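You operate a simulated robot arm through the tools that you are given. There is no shell and no other tool. Be economical: measure what you need, move in short steps, check, and stop when the job is done.

Carry out the task below with a simulated robot arm. There is one attempt and no reset: what you move stays moved.

## Task
Take both masks off the cover in the stand, then gauge its bore.
Fine: slide at PULL for that; plug and disc go into the USED tub; slide back at LOAD.

Only the result counts: the job must be done as asked and must still hold three seconds after the hand-in. Knocking over, shifting, dropping, spilling or breaking anything else fails it. A push-on lid holds only when it is set on centred and level and pressed home; a screw cap is set on level and turned clockwise until tight.

## Robot
A 6-joint arm with a two-finger parallel gripper, fixed in place. Base frame: the origin is at the foot of the arm, x ahead of it, y to its left, z up; the work surface is at about z = 800. Readings come in mm, degrees, newtons and seconds.
With the tool pointing down near the work surface it reaches from about 260 to 680 mm from the base axis. Its first joint turns from -66.0 to 66.0 degrees. Payload 2.9 kg.
The TCP is the grasp point between the finger pads, 30 mm short of the fingertips. In the tool frame z runs along the fingers and y along their closing line. The gripper opens to 110 mm. The fingers are 20 mm wide and 10 mm thick; the gripper's body (48 by 112 mm) begins 55 mm behind the TCP.
Orientation is that of the tool frame in the base frame, as a unit quaternion [x, y, z, w]. With the fingers straight down and closing along the base's y, the tool's x points along the base's -x, its y along +y and its z along -z.

## Interface
- The arm moves only by the tool servo_tool. Its argument "deltas" is a list of rows, each an object of numbers (a shift or turn left out is 0, a gripper value left out holds the last): "jaw": the finger opening in mm, from 0 to 110; "dx", "dy", "dz": the shift along the tool's x, y, z in units of 25 mm (1.0 is 25 mm); "rx", "ry", "rz": the turn, a rotation vector about the tool's x, y, z in units of 8 degrees (1.0 is 8 degrees). In form: [{"jaw": .., "dx": .., "dy": .., "dz": .., "rx": .., "ry": .., "rz": ..}, ...]. A call has 1 to 20 rows; each row shifts and turns the commanded pose from where the row before left it, along the tool's axes as they then stand. A call with a number of a shift or a turn outside -1 to 1 is refused whole. Each row takes 0.2 s and may step no farther than 50 mm and 8.6 degrees from the row before; otherwise, or with a gripper value out of range, the whole call is refused. A pose out of reach is approached as far as the arm can. The call stops where the force on the tool passes 90 N (or 10 N more than at its start, if that is more) or the arm is blocked; 0.2 s more then pass. Each finger travels about 108 mm/s and halts on what it meets, pressing with about 27 N; the grip force reading is that of the motor and also rises with nothing between the fingers. The clock runs only during rows and for 0.2 s after the last one: add rows that do not move to give the fingers time. It gives the time, the measured TCP pose, the force on the tool (base axes), the opening and the grip force at its end, in the units of the frame above (readings bear some noise), and new pictures: "pictures" is both (left out), scene, wrist or none.
- Cameras (640 x 400 px; columns grow to the right, rows downward): "scene" is fixed at [86.3, 435.2, 1401.7]; the picture's right is [-0.69, -0.72, 0.00], its down [-0.29, 0.28, -0.92] and it looks along [0.66, -0.63, -0.40] (base axes); focal length 323 px, centre (320, 200). "wrist" rides on the gripper at [72, 17, -103] in the tool frame; the picture's right is [-0.23, 0.97, 0.00], its down [-0.76, -0.18, -0.62] and it looks along [-0.61, -0.14, 0.78] (tool axes); focal length 222 px, centre (320, 200). There is no depth. A picture from a camera that has moved, and an enlarged one, comes with that camera's place and axes in the base frame and with its lens.
- close_up(camera, box): a new picture of the part [left, top, right, bottom] of that camera's present view, enlarged. The clock stands still meanwhile.
- finish_job(): hands the job in; it is judged then, once.

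Go step by step. Nothing tells you positions but the pictures and the camera data: compare them with the known pose of the tool, close in by small moves and look again before you grip or let go. The budget is 120 turns and 200 pictures, counting those below and the enlarged ones. Unless the task says otherwise, let go and move clear before handing in, and close with one line.

The tools are called after "Request:" as name(argument=value, ...) on one line, values as JSON. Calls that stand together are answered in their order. servo_tool: Moves the arm, as the interface text tells. Its arguments: {"type":"object","properties":{"deltas":{"type":"array","items":{"type":"object","properties":{"jaw":{"type":"number"},"dx":{"type":"number"},"dy":{"type":"number"},"dz":{"type":"number"},"rx":{"type":"number"},"ry":{"type":"number"},"rz":{"type":"number"}}}},"pictures":{"type":"string","enum":["both","scene","wrist","none"]}},"required":["deltas"]} The other tools are called the same way: close_up (camera, box) takes an enlarged picture of a part of a camera's view; finish_job () hands the job in.

At the start:

```text
t: 0.0
eef_pos: [377.8, -82.4, 1265.5]
orientation: [0.0, 1.0, 0.0, 0.0]
wrist_force: [0.0, 0.6, -0.3]
gripper_width: 110.1
gripper_force: 0.1
```

scene: 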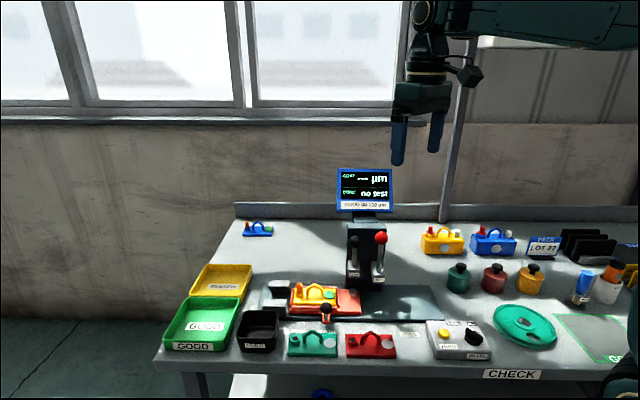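
wrist: 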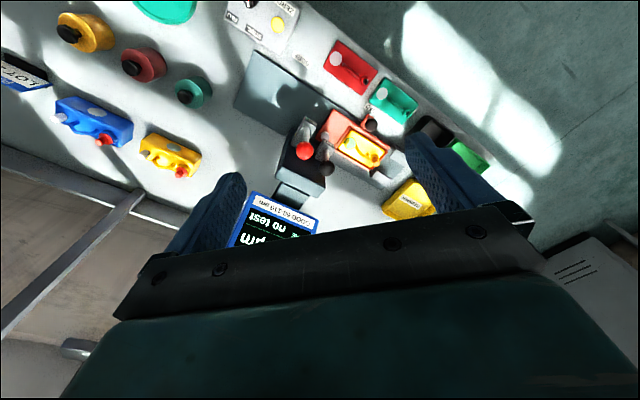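

I see a bench with a stand holding a yellow/orange cover on a slide, a gauge with screen, and tubs. I'll look closer before moving.

Request:
close_up(camera="scene", box=[240, 220, 440, 345])

Request:
close_up(camera="scene", box=[150, 250, 350, 375])

Request:
close_up(camera="scene", box=[330, 160, 490, 260])

Request:
close_up(camera="scene", box=[400, 220, 640, 370])

Request:
close_up(camera="wrist", box=[230, 30, 470, 180])

```text
3.20 times, centred on (340, 282) of scene
camera zoom: at [86.3, 435.2, 1401.7], right [-0.69, -0.72, 0.0], down [-0.29, 0.28, -0.92], along [0.66, -0.63, -0.4], focal length 1033 px, centre (256, -64)
```

zoom: 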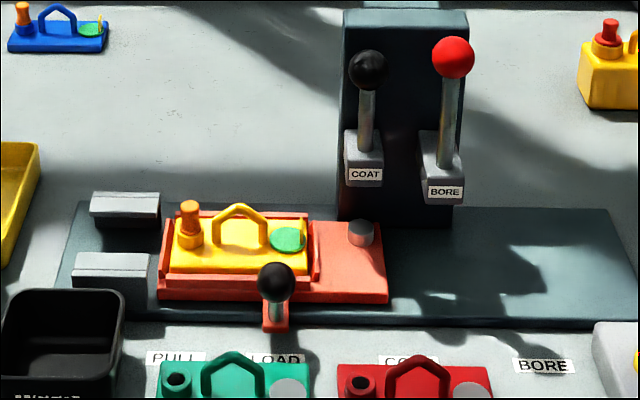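

```text
3.20 times, centred on (250, 312) of scene
camera zoom: at [86.3, 435.2, 1401.7], right [-0.69, -0.72, 0.0], down [-0.29, 0.28, -0.92], along [0.66, -0.63, -0.4], focal length 1033 px, centre (544, -160)
```

zoom: 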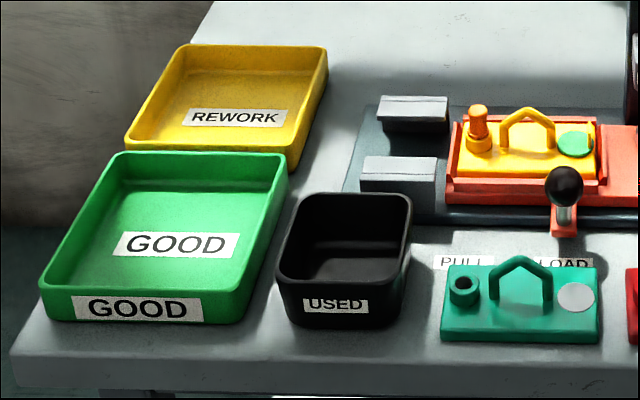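

```text
4.00 times, centred on (410, 210) of scene
camera zoom: at [86.3, 435.2, 1401.7], right [-0.69, -0.72, 0.0], down [-0.29, 0.28, -0.92], along [0.66, -0.63, -0.4], focal length 1291 px, centre (-40, 160)
```

zoom: 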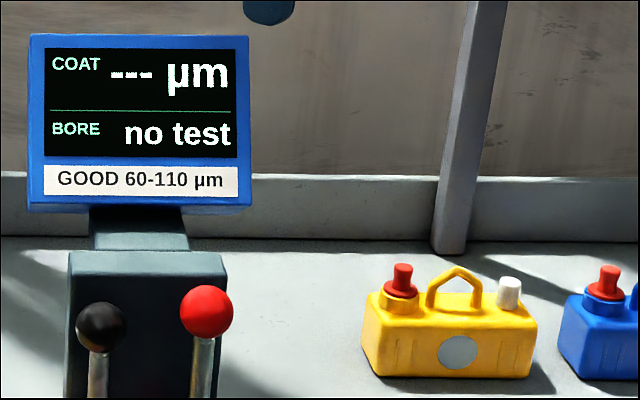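

```text
2.67 times, centred on (520, 295) of scene
camera zoom: at [86.3, 435.2, 1401.7], right [-0.69, -0.72, 0.0], down [-0.29, 0.28, -0.92], along [0.66, -0.63, -0.4], focal length 861 px, centre (-213, -53)
```

zoom: 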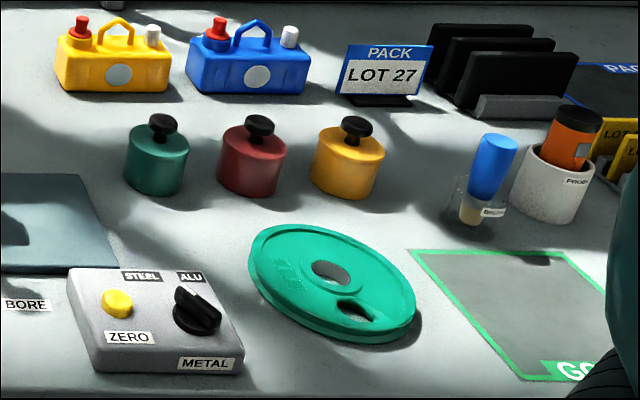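

```text
2.67 times, centred on (350, 105) of wrist
camera zoom: at [306.5, -65.2, 1369.3], right [0.23, 0.97, 0.0], down [0.76, -0.18, 0.62], along [0.61, -0.14, -0.78], focal length 592 px, centre (240, 453)
```

zoom: 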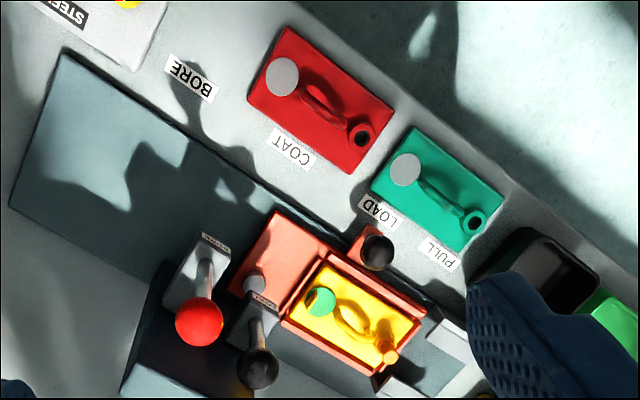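

The slide is at LOAD: its knob is near (511, 9, 860), and the rail runs at 45° in the base frame. PULL lies 75 mm along (+,+) and BORE 199 mm along (−,−). I'll turn the tool 45° and hover over the knob.

Request:
servo_tool(deltas=[{"rz": 0.9375, "jaw": 60}, {"rz": 0.9375}, {"rz": 0.9375}, {"rz": 0.9375}, {"rz": 0.9375}, {"rz": 0.9375}, {"dx": -0.17, "dy": 0.905, "dz": 0.9}, {"dx": -0.17, "dy": 0.905, "dz": 0.9}, {"dx": -0.17, "dy": 0.905, "dz": 0.9}, {"dx": -0.17, "dy": 0.905, "dz": 0.9}, {"dx": -0.17, "dy": 0.905, "dz": 0.9}, {"dx": -0.17, "dy": 0.905, "dz": 0.9}, {"dx": -0.17, "dy": 0.905, "dz": 0.9}, {}])

```text
t: 3.0
eef_pos: [512.3, 8.3, 1108.8]
orientation: [0.384, 0.923, 0.0, -0.001]
wrist_force: [-0.3, -0.2, 0.3]
gripper_width: 59.7
gripper_force: 0.0
camera wrist: at [472.5, 72.4, 1211.9], right [0.85, 0.53, 0.0], down [0.41, -0.66, 0.62], along [0.33, -0.53, -0.78], focal length 222 px, centre (320, 200)
```

scene: 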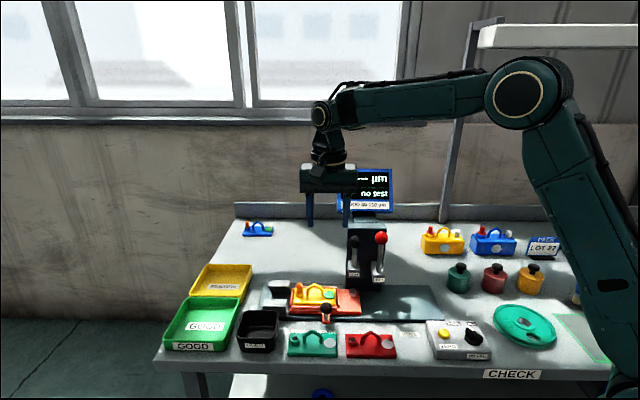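
wrist: 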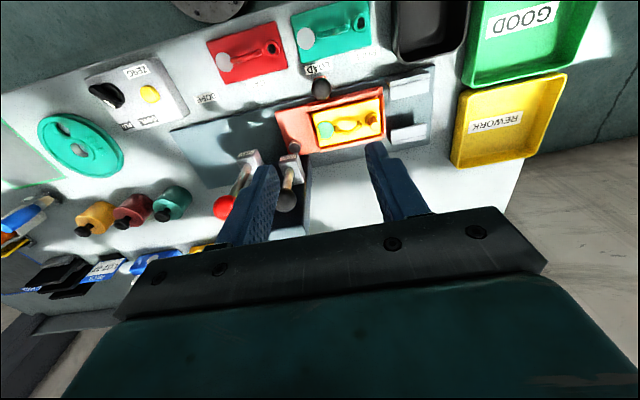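

The tool is right above the knob at about (512, 9, 858). I'll descend to just above it and check.

Request:
servo_tool(deltas=[{"dz": 1}, {"dz": 1}, {"dz": 1}, {"dz": 1}, {"dz": 1}, {"dz": 1}, {"dz": 1}, {"dz": 0.8}, {}])

Request:
close_up(camera="scene", box=[250, 200, 410, 340])

```text
t: 5.0
eef_pos: [510.8, 10.4, 915.2]
orientation: [0.382, 0.924, 0.0, 0.0]
wrist_force: [-0.6, 0.1, -0.6]
gripper_width: 60.1
gripper_force: 0.1
camera wrist: at [471.7, 73.1, 1018.3], right [0.85, 0.53, 0.0], down [0.41, -0.66, 0.62], along [0.33, -0.53, -0.78], focal length 222 px, centre (320, 200)
```

scene: 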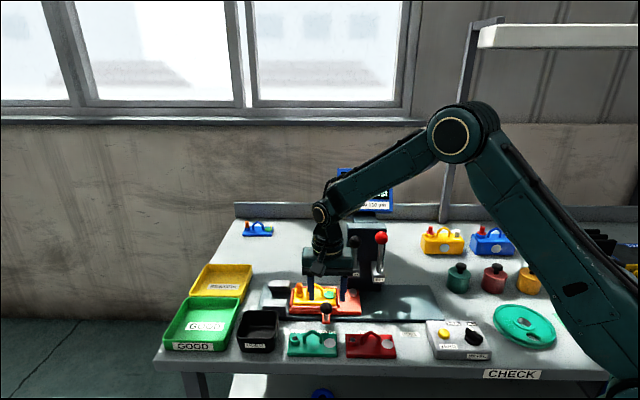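
wrist: 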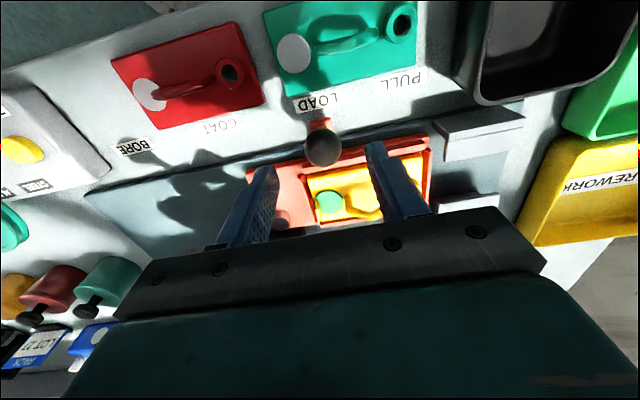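

```text
2.86 times, centred on (330, 270) of scene
camera zoom: at [86.3, 435.2, 1401.7], right [-0.69, -0.72, 0.0], down [-0.29, 0.28, -0.92], along [0.66, -0.63, -0.4], focal length 922 px, centre (291, 0)
```

zoom: 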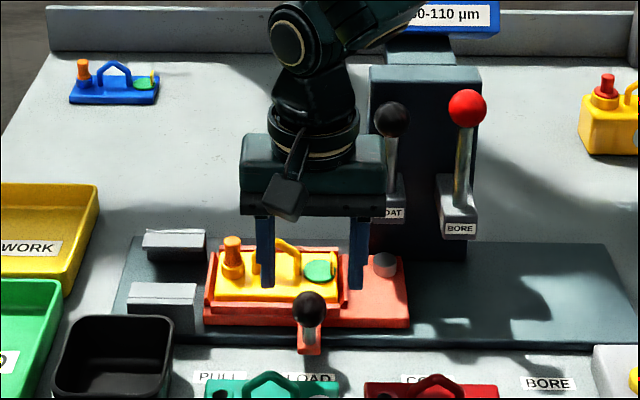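

The knob sits centred between the fingers. I'll go down around it and close.

Request:
servo_tool(deltas=[{"dz": 0.9, "dx": 0.1}, {"dz": 0.9}, {}, {"jaw": 20}, {}, {}, {}])

Request:
close_up(camera="scene", box=[250, 240, 410, 340])

```text
t: 6.6
eef_pos: [510.5, 11.2, 868.9]
orientation: [0.383, 0.924, 0.0, 0.0]
wrist_force: [3.1, 2.0, -7.2]
gripper_width: 29.2
gripper_force: 45.1
camera wrist: at [470.9, 74.8, 971.4], right [0.85, 0.53, 0.0], down [0.41, -0.66, 0.62], along [0.33, -0.53, -0.78], focal length 222 px, centre (320, 200)
```

scene: 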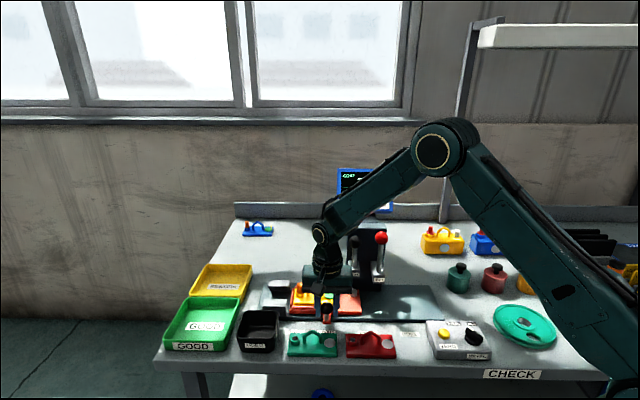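
wrist: 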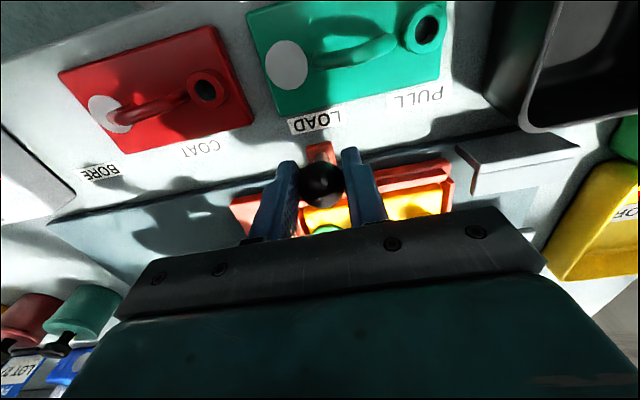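

```text
4.00 times, centred on (330, 290) of scene
camera zoom: at [86.5, 435.3, 1401.7], right [-0.69, -0.72, 0.0], down [-0.29, 0.28, -0.92], along [0.66, -0.63, -0.4], focal length 1291 px, centre (280, -160)
```

zoom: 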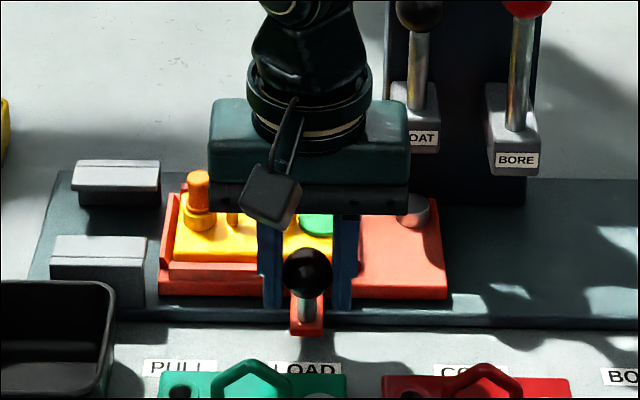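

The knob is gripped, but the grey hold-down blocks (tops near z≈843) may be close to the finger path. I'll regrip a little higher and further outward, then slide toward PULL.

Request:
servo_tool(deltas=[{"jaw": 45}, {}, {"dz": -0.36, "dx": 0.12}, {"jaw": 20}, {}, {}, {"dy": 0.4}, {"dy": 0.4}, {"dy": 0.4}, {}])

Request:
close_up(camera="scene", box=[250, 240, 410, 340])

```text
t: 8.8
eef_pos: [529.3, 34.7, 877.8]
orientation: [0.383, 0.924, 0.0, 0.0]
wrist_force: [0.6, -1.6, -0.7]
gripper_width: 29.1
gripper_force: 45.0
camera wrist: at [490.1, 97.8, 981.3], right [0.85, 0.53, 0.0], down [0.41, -0.66, 0.62], along [0.33, -0.53, -0.78], focal length 222 px, centre (320, 200)
```

scene: 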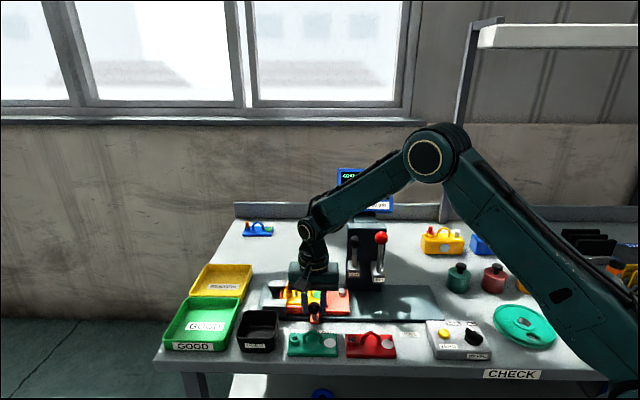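
wrist: 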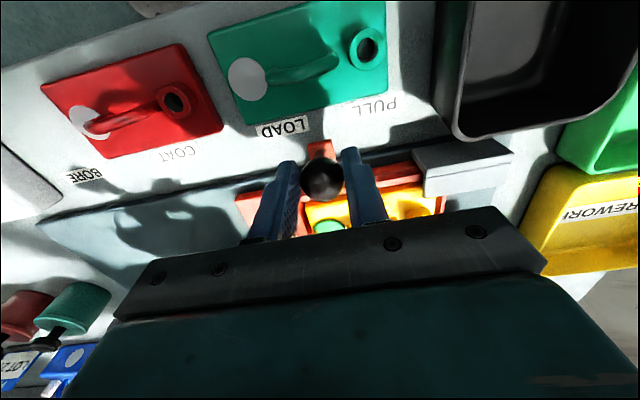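

```text
4.00 times, centred on (330, 290) of scene
camera zoom: at [86.3, 435.2, 1401.7], right [-0.69, -0.72, 0.0], down [-0.29, 0.28, -0.92], along [0.66, -0.63, -0.4], focal length 1291 px, centre (280, -160)
```

zoom: 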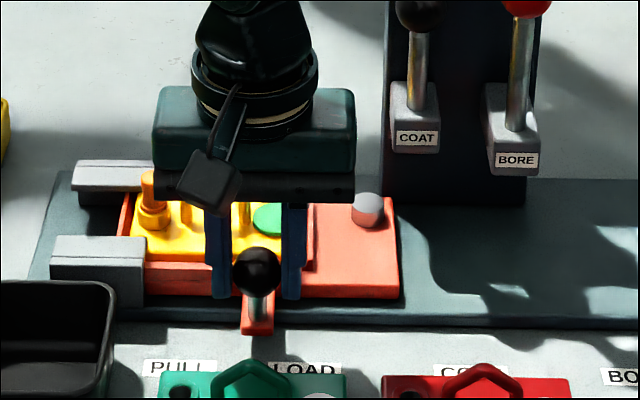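

The slide moves freely. Continuing toward PULL.

Request:
servo_tool(deltas=[{"dy": 0.4}, {"dy": 0.4}, {"dy": 0.4}, {"dy": 0.3}, {}])

Request:
close_up(camera="scene", box=[230, 240, 390, 340])

```text
t: 10.0
eef_pos: [556.5, 60.9, 878.3]
orientation: [0.381, 0.925, 0.002, 0.003]
wrist_force: [-5.0, 7.9, 12.7]
gripper_width: 29.3
gripper_force: 44.7
camera wrist: at [516.8, 124.8, 981.1], right [0.85, 0.53, 0.0], down [0.41, -0.66, 0.62], along [0.33, -0.53, -0.78], focal length 222 px, centre (320, 200)
```

scene: 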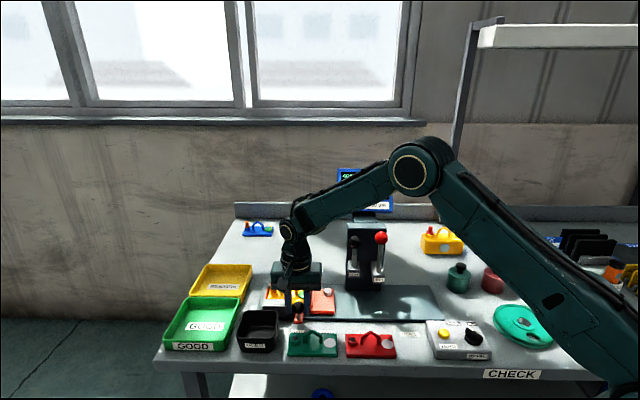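
wrist: 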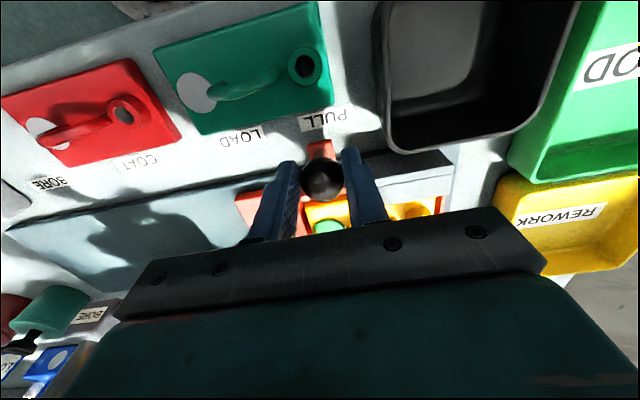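

```text
4.00 times, centred on (310, 290) of scene
camera zoom: at [85.9, 435.4, 1401.7], right [-0.69, -0.72, 0.0], down [-0.29, 0.27, -0.92], along [0.66, -0.63, -0.4], focal length 1291 px, centre (360, -160)
```

zoom: 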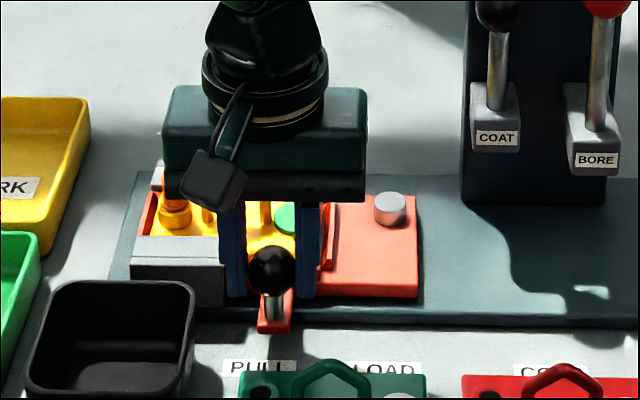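

The pointer is about 7 mm short of PULL, and the leading finger is close to the block. I'll let go, go behind the knob with closed fingers and push the rest.

Request:
servo_tool(deltas=[{"jaw": 36}, {}, {"dz": -1}, {"dz": -0.6, "jaw": 0}, {"dy": -0.7}, {"dy": -0.7}, {}, {}])

Request:
close_up(camera="scene", box=[230, 240, 390, 340])

```text
t: 11.8
eef_pos: [531.0, 36.0, 917.1]
orientation: [0.383, 0.924, 0.001, 0.0]
wrist_force: [-0.3, 0.1, -0.1]
gripper_width: 0.3
gripper_force: 26.8
camera wrist: at [491.8, 98.3, 1020.5], right [0.85, 0.53, 0.0], down [0.41, -0.66, 0.62], along [0.33, -0.53, -0.78], focal length 222 px, centre (320, 200)
```

scene: 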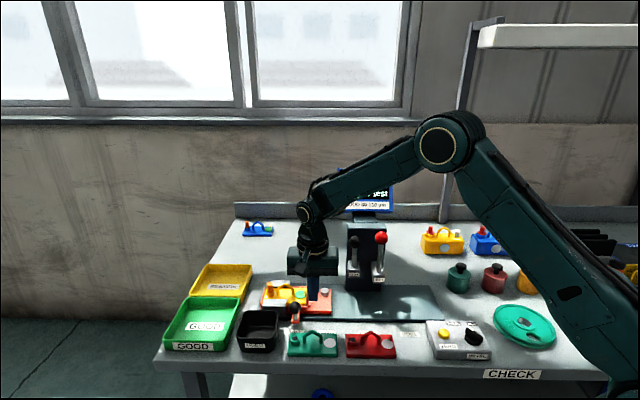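
wrist: 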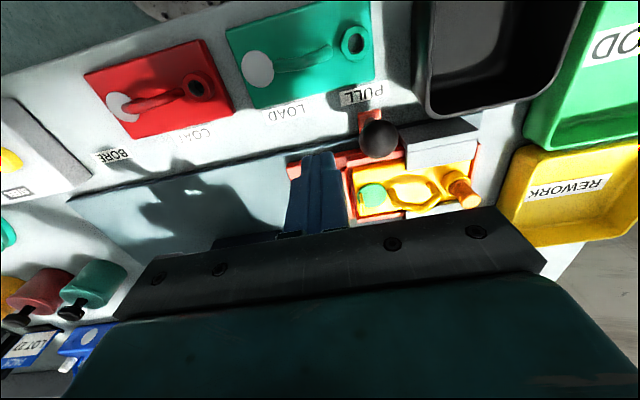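

```text
4.00 times, centred on (310, 290) of scene
camera zoom: at [86.3, 435.2, 1401.7], right [-0.69, -0.72, 0.0], down [-0.29, 0.28, -0.92], along [0.66, -0.63, -0.4], focal length 1291 px, centre (360, -160)
```

zoom: 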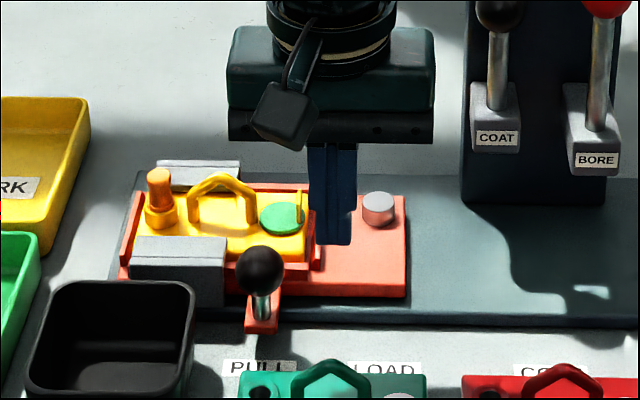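

On release the slide settled with its pointer exactly at PULL. Next I'll look at the cover for the plug and the disc's tab.

Request:
close_up(camera="wrist", box=[320, 110, 512, 230])

Request:
close_up(camera="scene", box=[255, 270, 319, 310])

```text
3.33 times, centred on (416, 170) of wrist
camera zoom: at [491.8, 98.3, 1020.5], right [0.85, 0.53, 0.0], down [0.41, -0.66, 0.62], along [0.33, -0.53, -0.78], focal length 740 px, centre (0, 300)
```

zoom: 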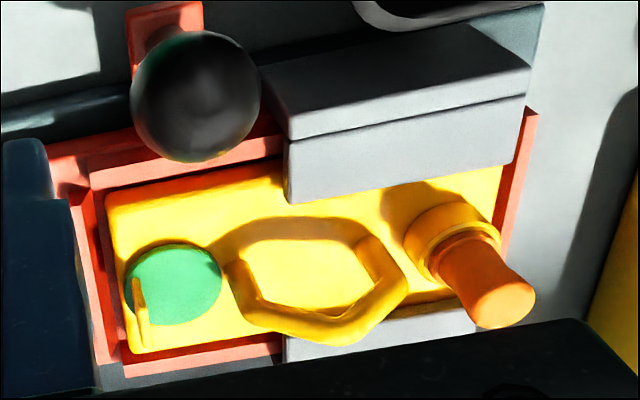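

```text
10.00 times, centred on (287, 290) of scene
camera zoom: at [86.3, 435.2, 1401.7], right [-0.69, -0.72, 0.0], down [-0.29, 0.28, -0.92], along [0.66, -0.63, -0.4], focal length 3228 px, centre (650, -700)
```

zoom: 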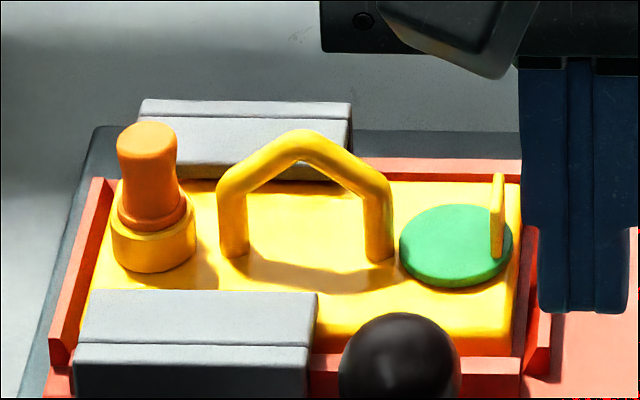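

The disc has an upright thin tab on its right edge near (600, 3, 852), and the plug top is near (660, 66, 875). I'll hover over the tab and look.

Request:
servo_tool(deltas=[{"dz": -1, "jaw": 30}, {"dx": -0.9, "dy": 0.34}, {"dx": -0.95, "dy": 0.34}, {"dx": -0.98, "dy": 0.34}, {}, {}])

Request:
close_up(camera="scene", box=[245, 250, 341, 310])

Request:
close_up(camera="wrist", box=[240, 100, 432, 220])

```text
t: 13.2
eef_pos: [600.1, 4.8, 940.7]
orientation: [0.383, 0.924, 0.001, 0.0]
wrist_force: [-0.3, 0.2, 0.9]
gripper_width: 30.2
gripper_force: 0.1
camera wrist: at [560.7, 67.9, 1045.3], right [0.85, 0.53, 0.0], down [0.41, -0.66, 0.62], along [0.33, -0.53, -0.78], focal length 222 px, centre (320, 200)
```

scene: 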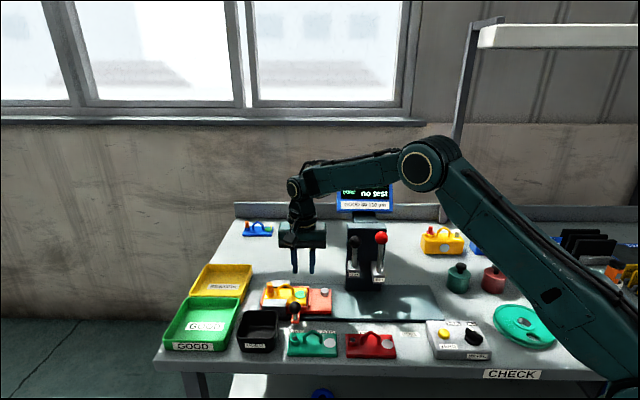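
wrist: 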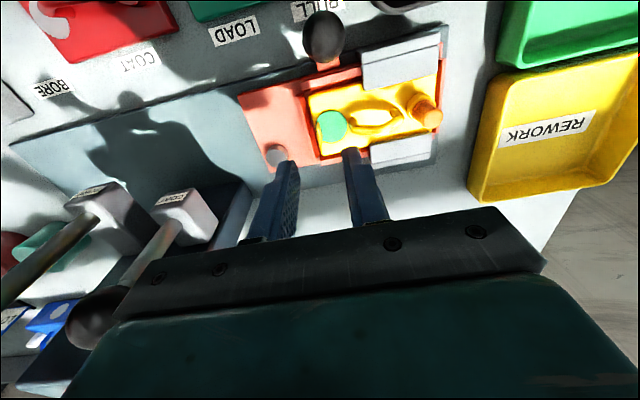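

```text
6.67 times, centred on (293, 280) of scene
camera zoom: at [86.3, 435.2, 1401.7], right [-0.69, -0.72, 0.0], down [-0.29, 0.28, -0.92], along [0.66, -0.63, -0.4], focal length 2152 px, centre (500, -333)
```

zoom: 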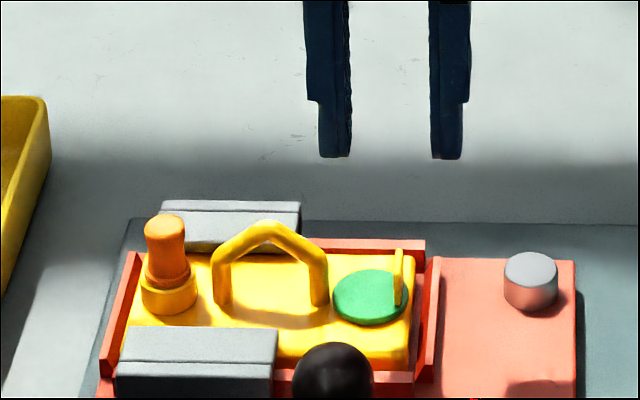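

```text
3.33 times, centred on (336, 160) of wrist
camera zoom: at [560.7, 67.9, 1045.3], right [0.85, 0.53, 0.0], down [0.41, -0.66, 0.62], along [0.33, -0.53, -0.78], focal length 740 px, centre (267, 333)
```

zoom: 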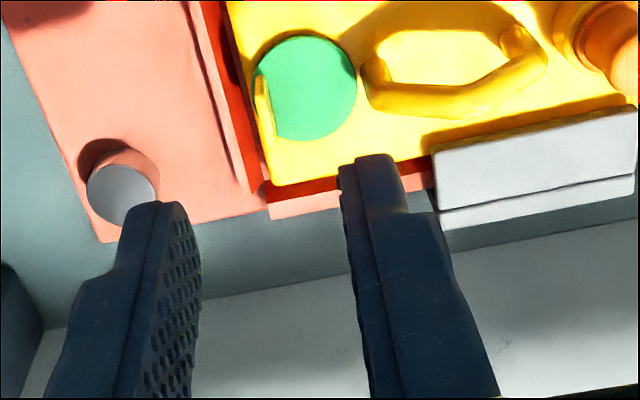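

The tab is nearly under the tool. I'll nudge 2 mm sideways, go down partway with the jaw at 24 and check.

Request:
servo_tool(deltas=[{"dy": -0.08, "dz": 0.8, "jaw": 24}, {"dz": 0.9}, {}], pictures="none")

Request:
close_up(camera="scene", box=[245, 250, 341, 310])

Request:
close_up(camera="wrist", box=[240, 120, 432, 240])

```text
t: 14.0
eef_pos: [596.8, 0.2, 898.5]
orientation: [0.382, 0.924, 0.001, -0.001]
wrist_force: [0.7, 0.6, 0.7]
gripper_width: 23.7
gripper_force: 0.0
```

```text
6.67 times, centred on (293, 280) of scene
camera zoom: at [86.3, 435.2, 1401.7], right [-0.69, -0.72, 0.0], down [-0.29, 0.28, -0.92], along [0.66, -0.63, -0.4], focal length 2152 px, centre (500, -333)
```

zoom: 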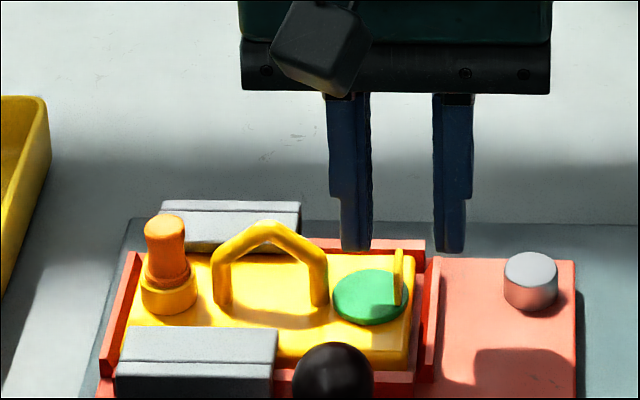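

```text
3.33 times, centred on (336, 180) of wrist
camera zoom: at [558.2, 64.9, 1001.8], right [0.85, 0.53, 0.0], down [0.41, -0.66, 0.62], along [0.33, -0.53, -0.78], focal length 740 px, centre (267, 267)
```

zoom: 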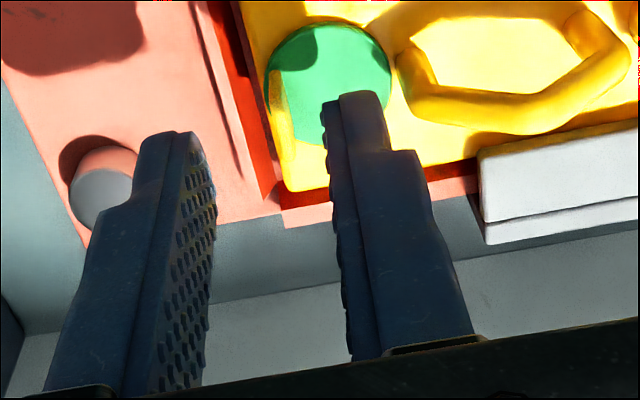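

The fingers straddle the tab about 3 mm off. I'll correct, lower to just above the disc and close gently.

Request:
servo_tool(deltas=[{"dy": 0.12}, {"dz": 0.65}, {}], pictures="none")

Request:
close_up(camera="scene", box=[245, 250, 341, 310])

Request:
close_up(camera="wrist", box=[240, 120, 432, 240])

```text
t: 14.8
eef_pos: [599.0, 4.1, 884.1]
orientation: [0.382, 0.924, -0.001, 0.001]
wrist_force: [0.9, 0.4, -0.1]
gripper_width: 24.0
gripper_force: 0.1
```

```text
6.67 times, centred on (293, 280) of scene
camera zoom: at [86.3, 435.2, 1401.7], right [-0.69, -0.72, 0.0], down [-0.29, 0.28, -0.92], along [0.66, -0.63, -0.4], focal length 2152 px, centre (500, -333)
```

zoom: 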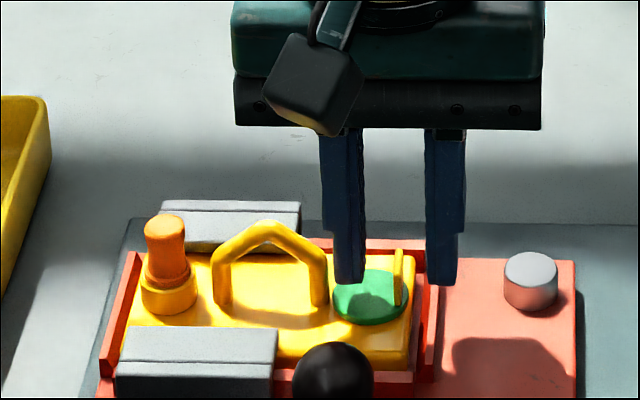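

```text
3.33 times, centred on (336, 180) of wrist
camera zoom: at [560.5, 67.0, 986.2], right [0.85, 0.53, 0.0], down [0.41, -0.66, 0.62], along [0.33, -0.53, -0.78], focal length 740 px, centre (267, 267)
```

zoom: 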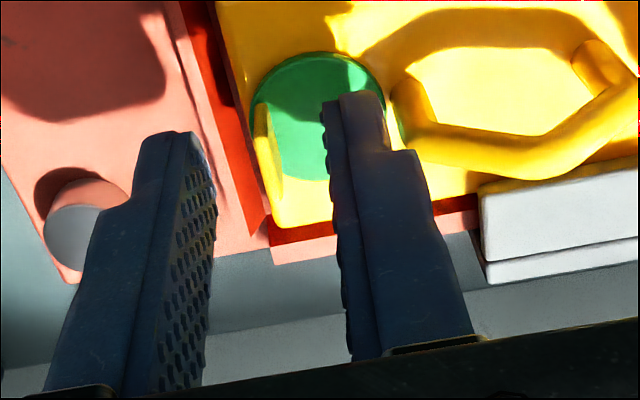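

The tab is centred between the fingers in both views. Closing on it.

Request:
servo_tool(deltas=[{"dz": 0.14}, {"jaw": 12}, {"jaw": 0}, {}, {}], pictures="none")

Request:
close_up(camera="scene", box=[245, 250, 341, 310])

```text
t: 16.0
eef_pos: [600.0, 4.2, 881.1]
orientation: [0.382, 0.924, 0.0, 0.001]
wrist_force: [-0.2, 0.3, -0.5]
gripper_width: 0.0
gripper_force: 27.4
```

```text
6.67 times, centred on (293, 280) of scene
camera zoom: at [86.3, 435.2, 1401.7], right [-0.69, -0.72, 0.0], down [-0.29, 0.28, -0.92], along [0.66, -0.63, -0.4], focal length 2152 px, centre (500, -333)
```

zoom: 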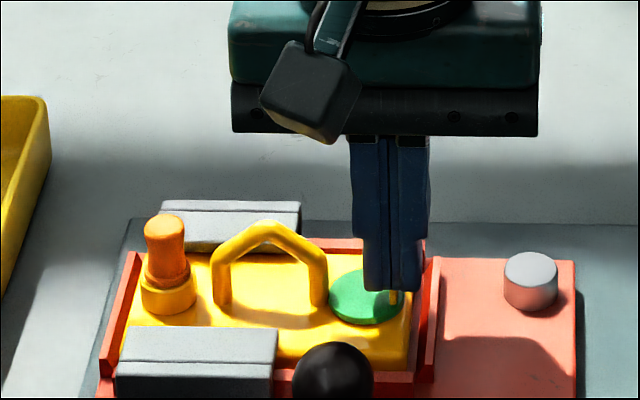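

The opening reads 0, so I may have missed the tab. I'll look closer.

Request:
close_up(camera="scene", box=[285, 280, 317, 300])

Request:
close_up(camera="wrist", box=[270, 120, 366, 180])

```text
16.00 times, centred on (301, 290) of scene
camera zoom: at [86.3, 435.2, 1401.7], right [-0.69, -0.72, 0.0], down [-0.29, 0.28, -0.92], along [0.66, -0.63, -0.4], focal length 5165 px, centre (624, -1240)
```

zoom: 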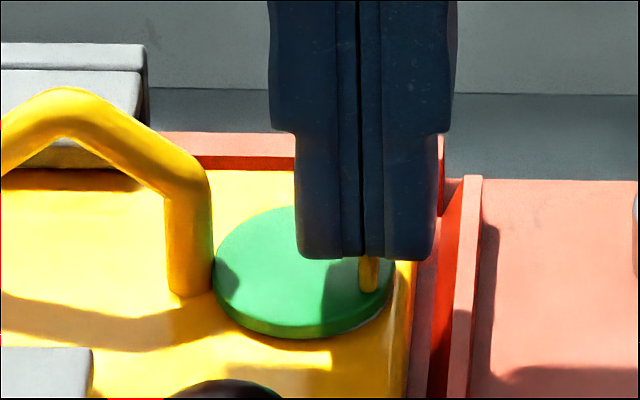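

```text
6.67 times, centred on (318, 150) of wrist
camera zoom: at [560.9, 68.1, 983.4], right [0.85, 0.53, 0.0], down [0.41, -0.66, 0.62], along [0.33, -0.53, -0.78], focal length 1481 px, centre (333, 533)
```

zoom: 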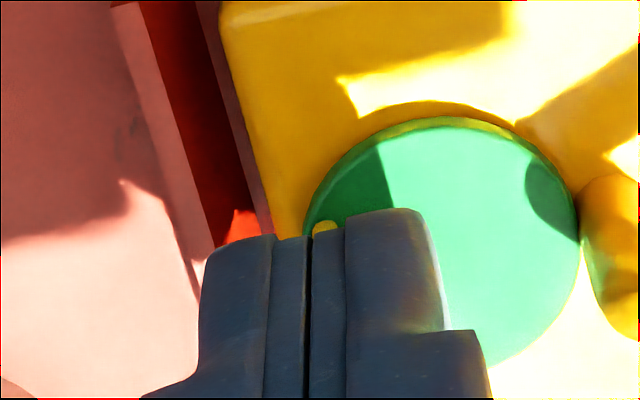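

The tab seems to line up with the seam between the fingers. I'll lift a few mm to see whether the disc follows.

Request:
servo_tool(deltas=[{"dz": -0.3}, {"dz": -0.3}, {}], pictures="none")

Request:
close_up(camera="scene", box=[277, 270, 325, 300])

Request:
close_up(camera="wrist", box=[270, 120, 366, 180])

```text
t: 16.8
eef_pos: [601.8, 5.3, 897.5]
orientation: [0.382, 0.924, 0.0, 0.001]
wrist_force: [-1.1, -0.9, 0.2]
gripper_width: 0.2
gripper_force: 26.8
```

```text
13.33 times, centred on (301, 285) of scene
camera zoom: at [86.3, 435.2, 1401.7], right [-0.69, -0.72, 0.0], down [-0.29, 0.28, -0.92], along [0.66, -0.63, -0.4], focal length 4304 px, centre (573, -933)
```

zoom: 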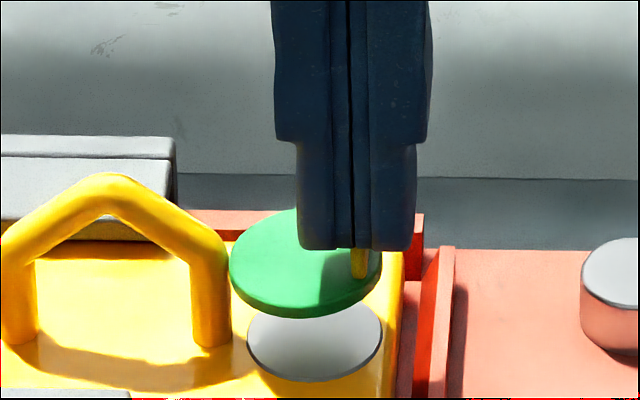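

```text
6.67 times, centred on (318, 150) of wrist
camera zoom: at [561.4, 68.1, 998.9], right [0.85, 0.53, 0.0], down [0.41, -0.66, 0.62], along [0.33, -0.53, -0.78], focal length 1481 px, centre (333, 533)
```

zoom: 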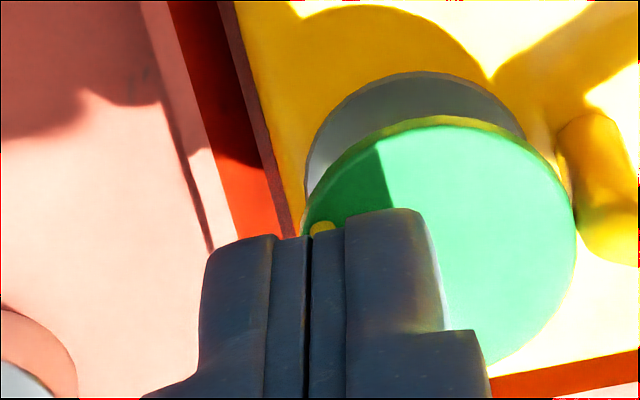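

The disc came off with the tab held. I'll lift it and carry it above the USED tub near (590, 152).

Request:
servo_tool(deltas=[{"dz": -0.8}, {"dz": -0.8}, {"dz": -0.8}, {"dx": 0.75, "dy": 0.55}, {"dx": 0.75, "dy": 0.55}, {"dx": 0.75, "dy": 0.55}, {"dx": 0.75, "dy": 0.55}, {"dx": 0.75, "dy": 0.55}, {"dx": 0.75, "dy": 0.55}, {}, {}])

Request:
close_up(camera="scene", box=[210, 230, 338, 360])

```text
t: 19.2
eef_pos: [577.7, 143.4, 955.4]
orientation: [0.383, 0.924, 0.0, 0.0]
wrist_force: [0.1, -0.9, 0.4]
gripper_width: 0.0
gripper_force: 27.1
camera wrist: at [539.3, 206.7, 1058.4], right [0.85, 0.53, 0.0], down [0.41, -0.66, 0.62], along [0.33, -0.53, -0.78], focal length 222 px, centre (320, 200)
```

scene: 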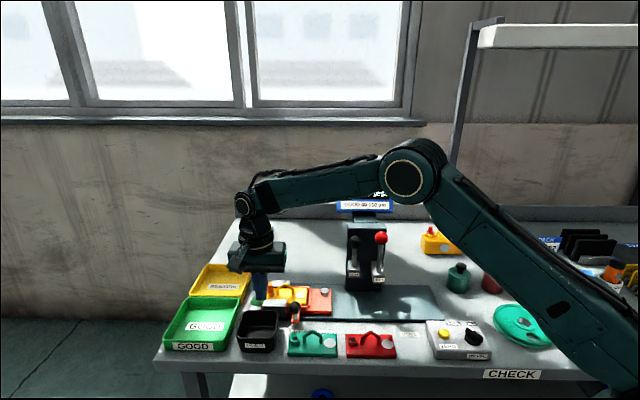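
wrist: 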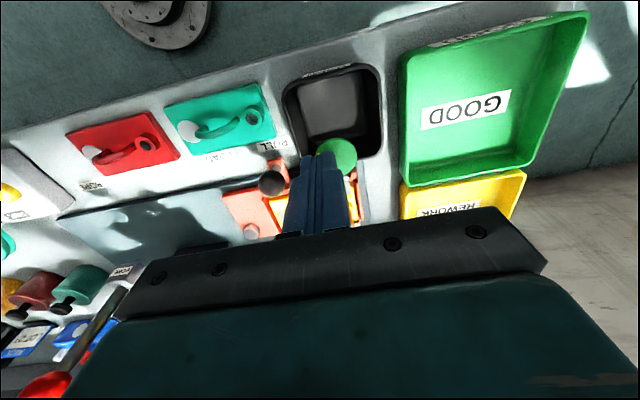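

```text
3.08 times, centred on (274, 295) of scene
camera zoom: at [86.3, 435.3, 1401.7], right [-0.69, -0.72, 0.0], down [-0.29, 0.28, -0.92], along [0.66, -0.63, -0.4], focal length 993 px, centre (462, -92)
```

zoom: 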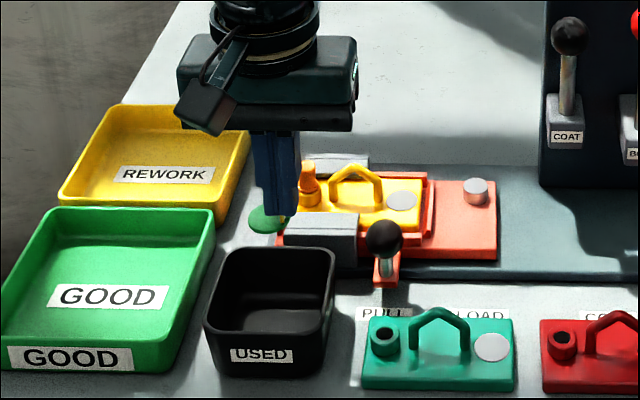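

The disc is above the tub. I'll lower it inside and release.

Request:
servo_tool(deltas=[{"dz": 0.9}, {"dz": 0.9}, {"dz": 0.9}, {}])

Request:
close_up(camera="scene", box=[210, 270, 306, 360])

```text
t: 20.2
eef_pos: [578.0, 142.9, 888.1]
orientation: [0.383, 0.924, 0.0, 0.0]
wrist_force: [0.2, 0.1, 0.3]
gripper_width: 0.0
gripper_force: 26.5
camera wrist: at [539.1, 206.1, 991.7], right [0.85, 0.53, 0.0], down [0.41, -0.66, 0.62], along [0.33, -0.53, -0.78], focal length 222 px, centre (320, 200)
```

scene: 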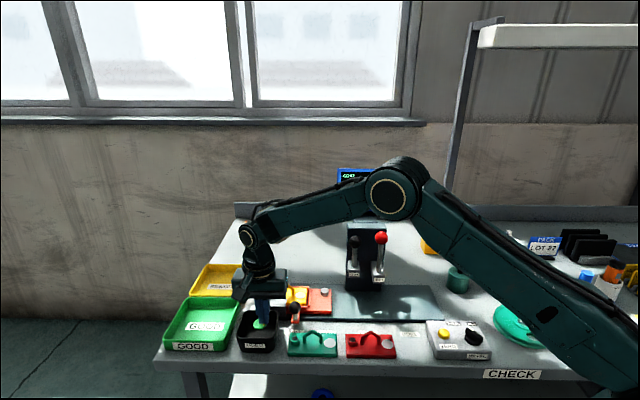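
wrist: 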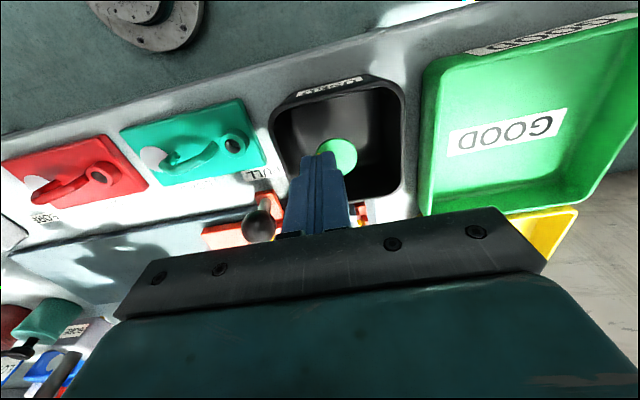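

```text
4.44 times, centred on (258, 315) of scene
camera zoom: at [86.3, 435.2, 1401.7], right [-0.69, -0.72, 0.0], down [-0.29, 0.28, -0.92], along [0.66, -0.63, -0.4], focal length 1435 px, centre (596, -311)
```

zoom: 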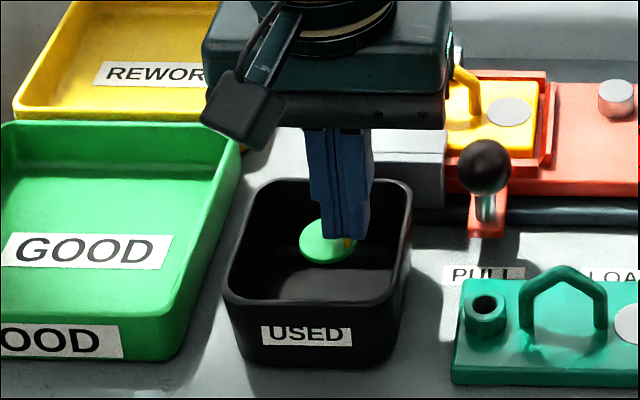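

Centred in the tub. Lowering a bit more and releasing the disc.

Request:
servo_tool(deltas=[{"dz": 0.6}, {"dz": 0.5}, {}, {"jaw": 14}, {}, {}, {"dz": -0.6}, {"dz": -0.9}, {"dz": -0.9}, {"dz": -0.9}, {}])

Request:
close_up(camera="scene", box=[210, 270, 306, 360])

```text
t: 22.6
eef_pos: [577.7, 141.3, 945.0]
orientation: [0.383, 0.924, 0.0, -0.001]
wrist_force: [-0.9, 0.0, -0.8]
gripper_width: 14.0
gripper_force: 0.1
camera wrist: at [538.3, 205.4, 1047.2], right [0.85, 0.53, 0.0], down [0.41, -0.66, 0.62], along [0.33, -0.53, -0.78], focal length 222 px, centre (320, 200)
```

scene: 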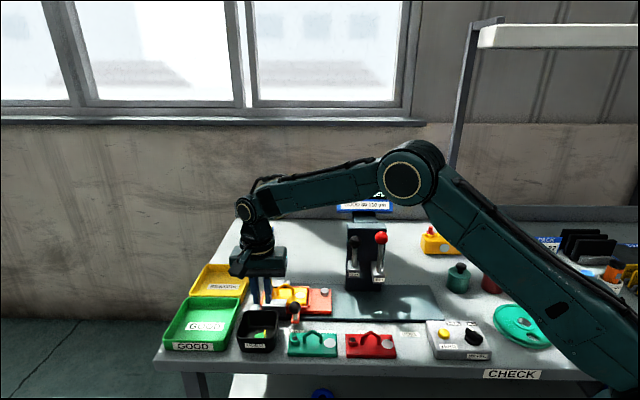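
wrist: 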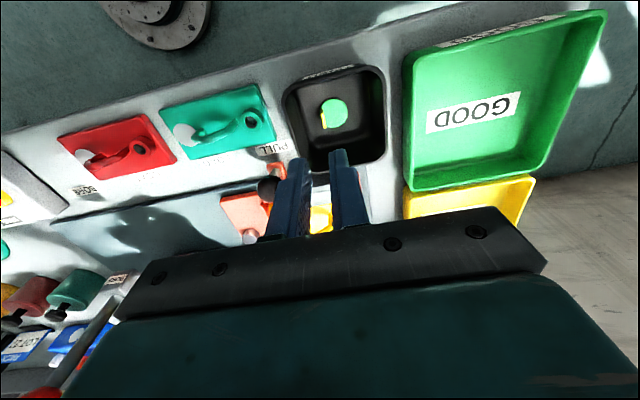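

```text
4.44 times, centred on (258, 315) of scene
camera zoom: at [86.3, 435.2, 1401.7], right [-0.69, -0.72, 0.0], down [-0.29, 0.28, -0.92], along [0.66, -0.63, -0.4], focal length 1435 px, centre (596, -311)
```

zoom: 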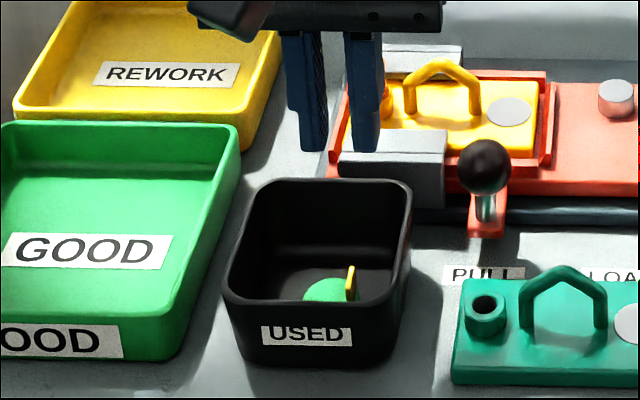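

The disc lies in the USED tub. Next I'll raise the tool, turn it 90° so the fingers close across the rail, clear of the cover's handle, and go above the plug.

Request:
servo_tool(deltas=[{"dz": -0.8, "rz": -0.9375, "jaw": 36}, {"dz": -0.8, "rz": -0.9375}, {"rz": -0.9375}, {"rz": -0.9375}, {"rz": -0.9375}, {"rz": -0.9375}, {"rz": -0.9375}, {"rz": -0.9375}, {"rz": -0.9375}, {"rz": -0.9375}, {"rz": -0.9375}, {"rz": -0.9375}, {"dy": -0.9}, {"dy": -0.9}, {"dy": -0.9}, {"dy": -0.9}, {"dy": -0.87, "dx": -0.17}, {}])

Request:
close_up(camera="scene", box=[240, 240, 336, 300])

```text
t: 26.4
eef_pos: [661.7, 67.1, 982.9]
orientation: [-0.383, 0.924, 0.0, 0.0]
wrist_force: [-0.2, 0.4, 0.7]
gripper_width: 36.0
gripper_force: 0.0
camera wrist: at [598.3, 27.7, 1085.8], right [-0.53, 0.85, 0.0], down [0.66, 0.41, 0.62], along [0.53, 0.33, -0.78], focal length 222 px, centre (320, 200)
```

scene: 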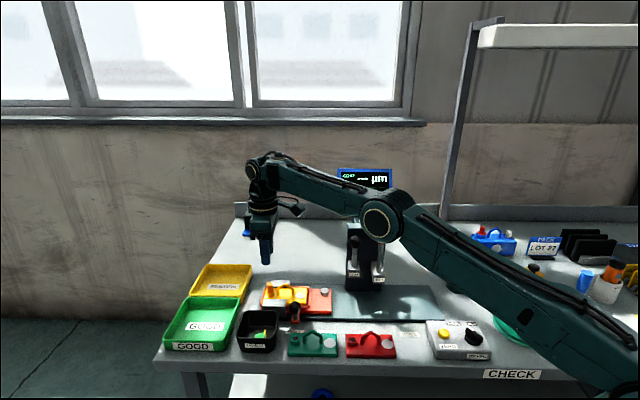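
wrist: 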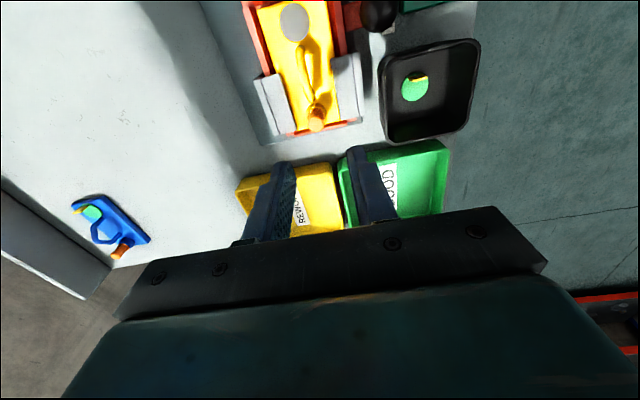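

```text
6.67 times, centred on (288, 270) of scene
camera zoom: at [86.3, 435.2, 1401.7], right [-0.69, -0.72, 0.0], down [-0.29, 0.28, -0.92], along [0.66, -0.63, -0.4], focal length 2152 px, centre (533, -267)
```

zoom: 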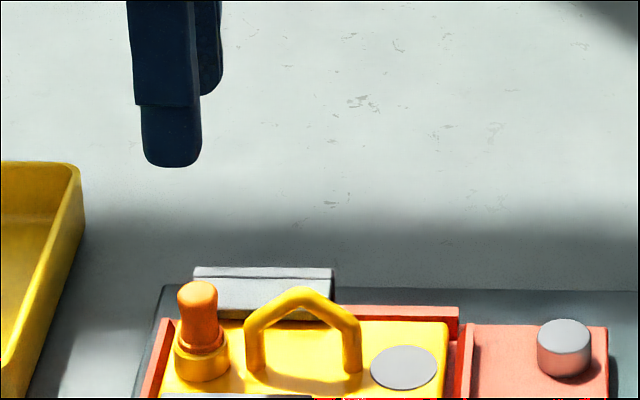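

The plug looks centred below within a couple of mm. Going down partway to check.

Request:
servo_tool(deltas=[{"dz": 0.9}, {"dz": 0.9}, {"dz": 0.9}, {}], pictures="wrist")

Request:
close_up(camera="scene", box=[240, 240, 336, 300])

Request:
close_up(camera="wrist", box=[240, 60, 432, 220])

```text
t: 27.4
eef_pos: [661.7, 67.8, 915.2]
orientation: [-0.382, 0.924, 0.0, 0.0]
wrist_force: [0.0, -0.4, -0.3]
gripper_width: 36.2
gripper_force: 0.0
camera wrist: at [598.5, 28.0, 1018.3], right [-0.53, 0.85, 0.0], down [0.66, 0.41, 0.62], along [0.53, 0.33, -0.78], focal length 222 px, centre (320, 200)
```

wrist: 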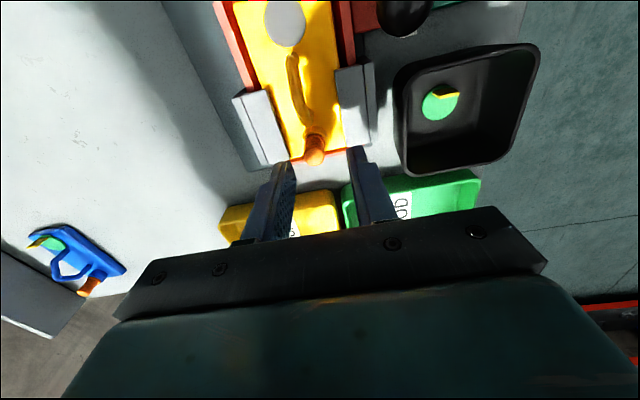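

```text
6.67 times, centred on (288, 270) of scene
camera zoom: at [86.3, 435.2, 1401.7], right [-0.69, -0.72, 0.0], down [-0.29, 0.28, -0.92], along [0.66, -0.63, -0.4], focal length 2152 px, centre (533, -267)
```

zoom: 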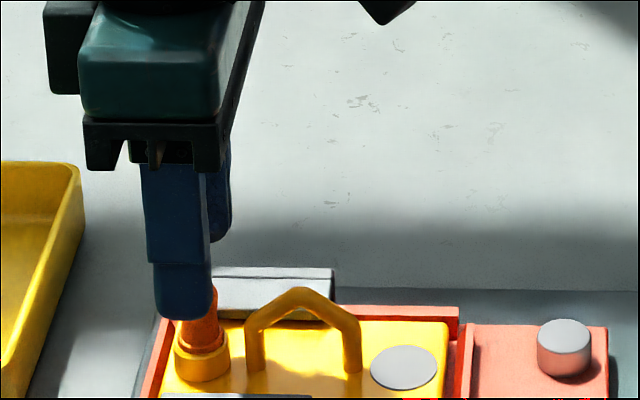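

```text
2.50 times, centred on (336, 140) of wrist
camera zoom: at [598.5, 28.0, 1018.3], right [-0.53, 0.85, 0.0], down [0.66, 0.41, 0.62], along [0.53, 0.33, -0.78], focal length 555 px, centre (280, 350)
```

zoom: 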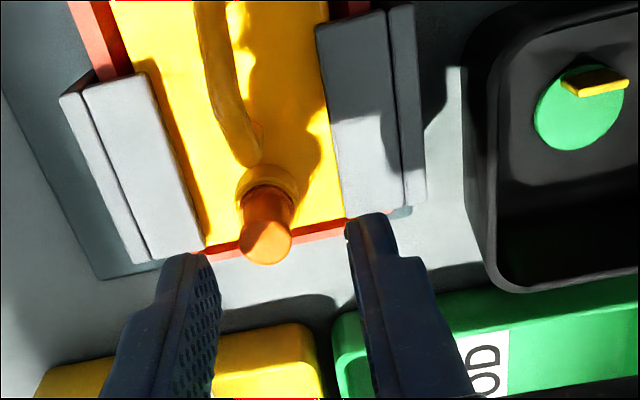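

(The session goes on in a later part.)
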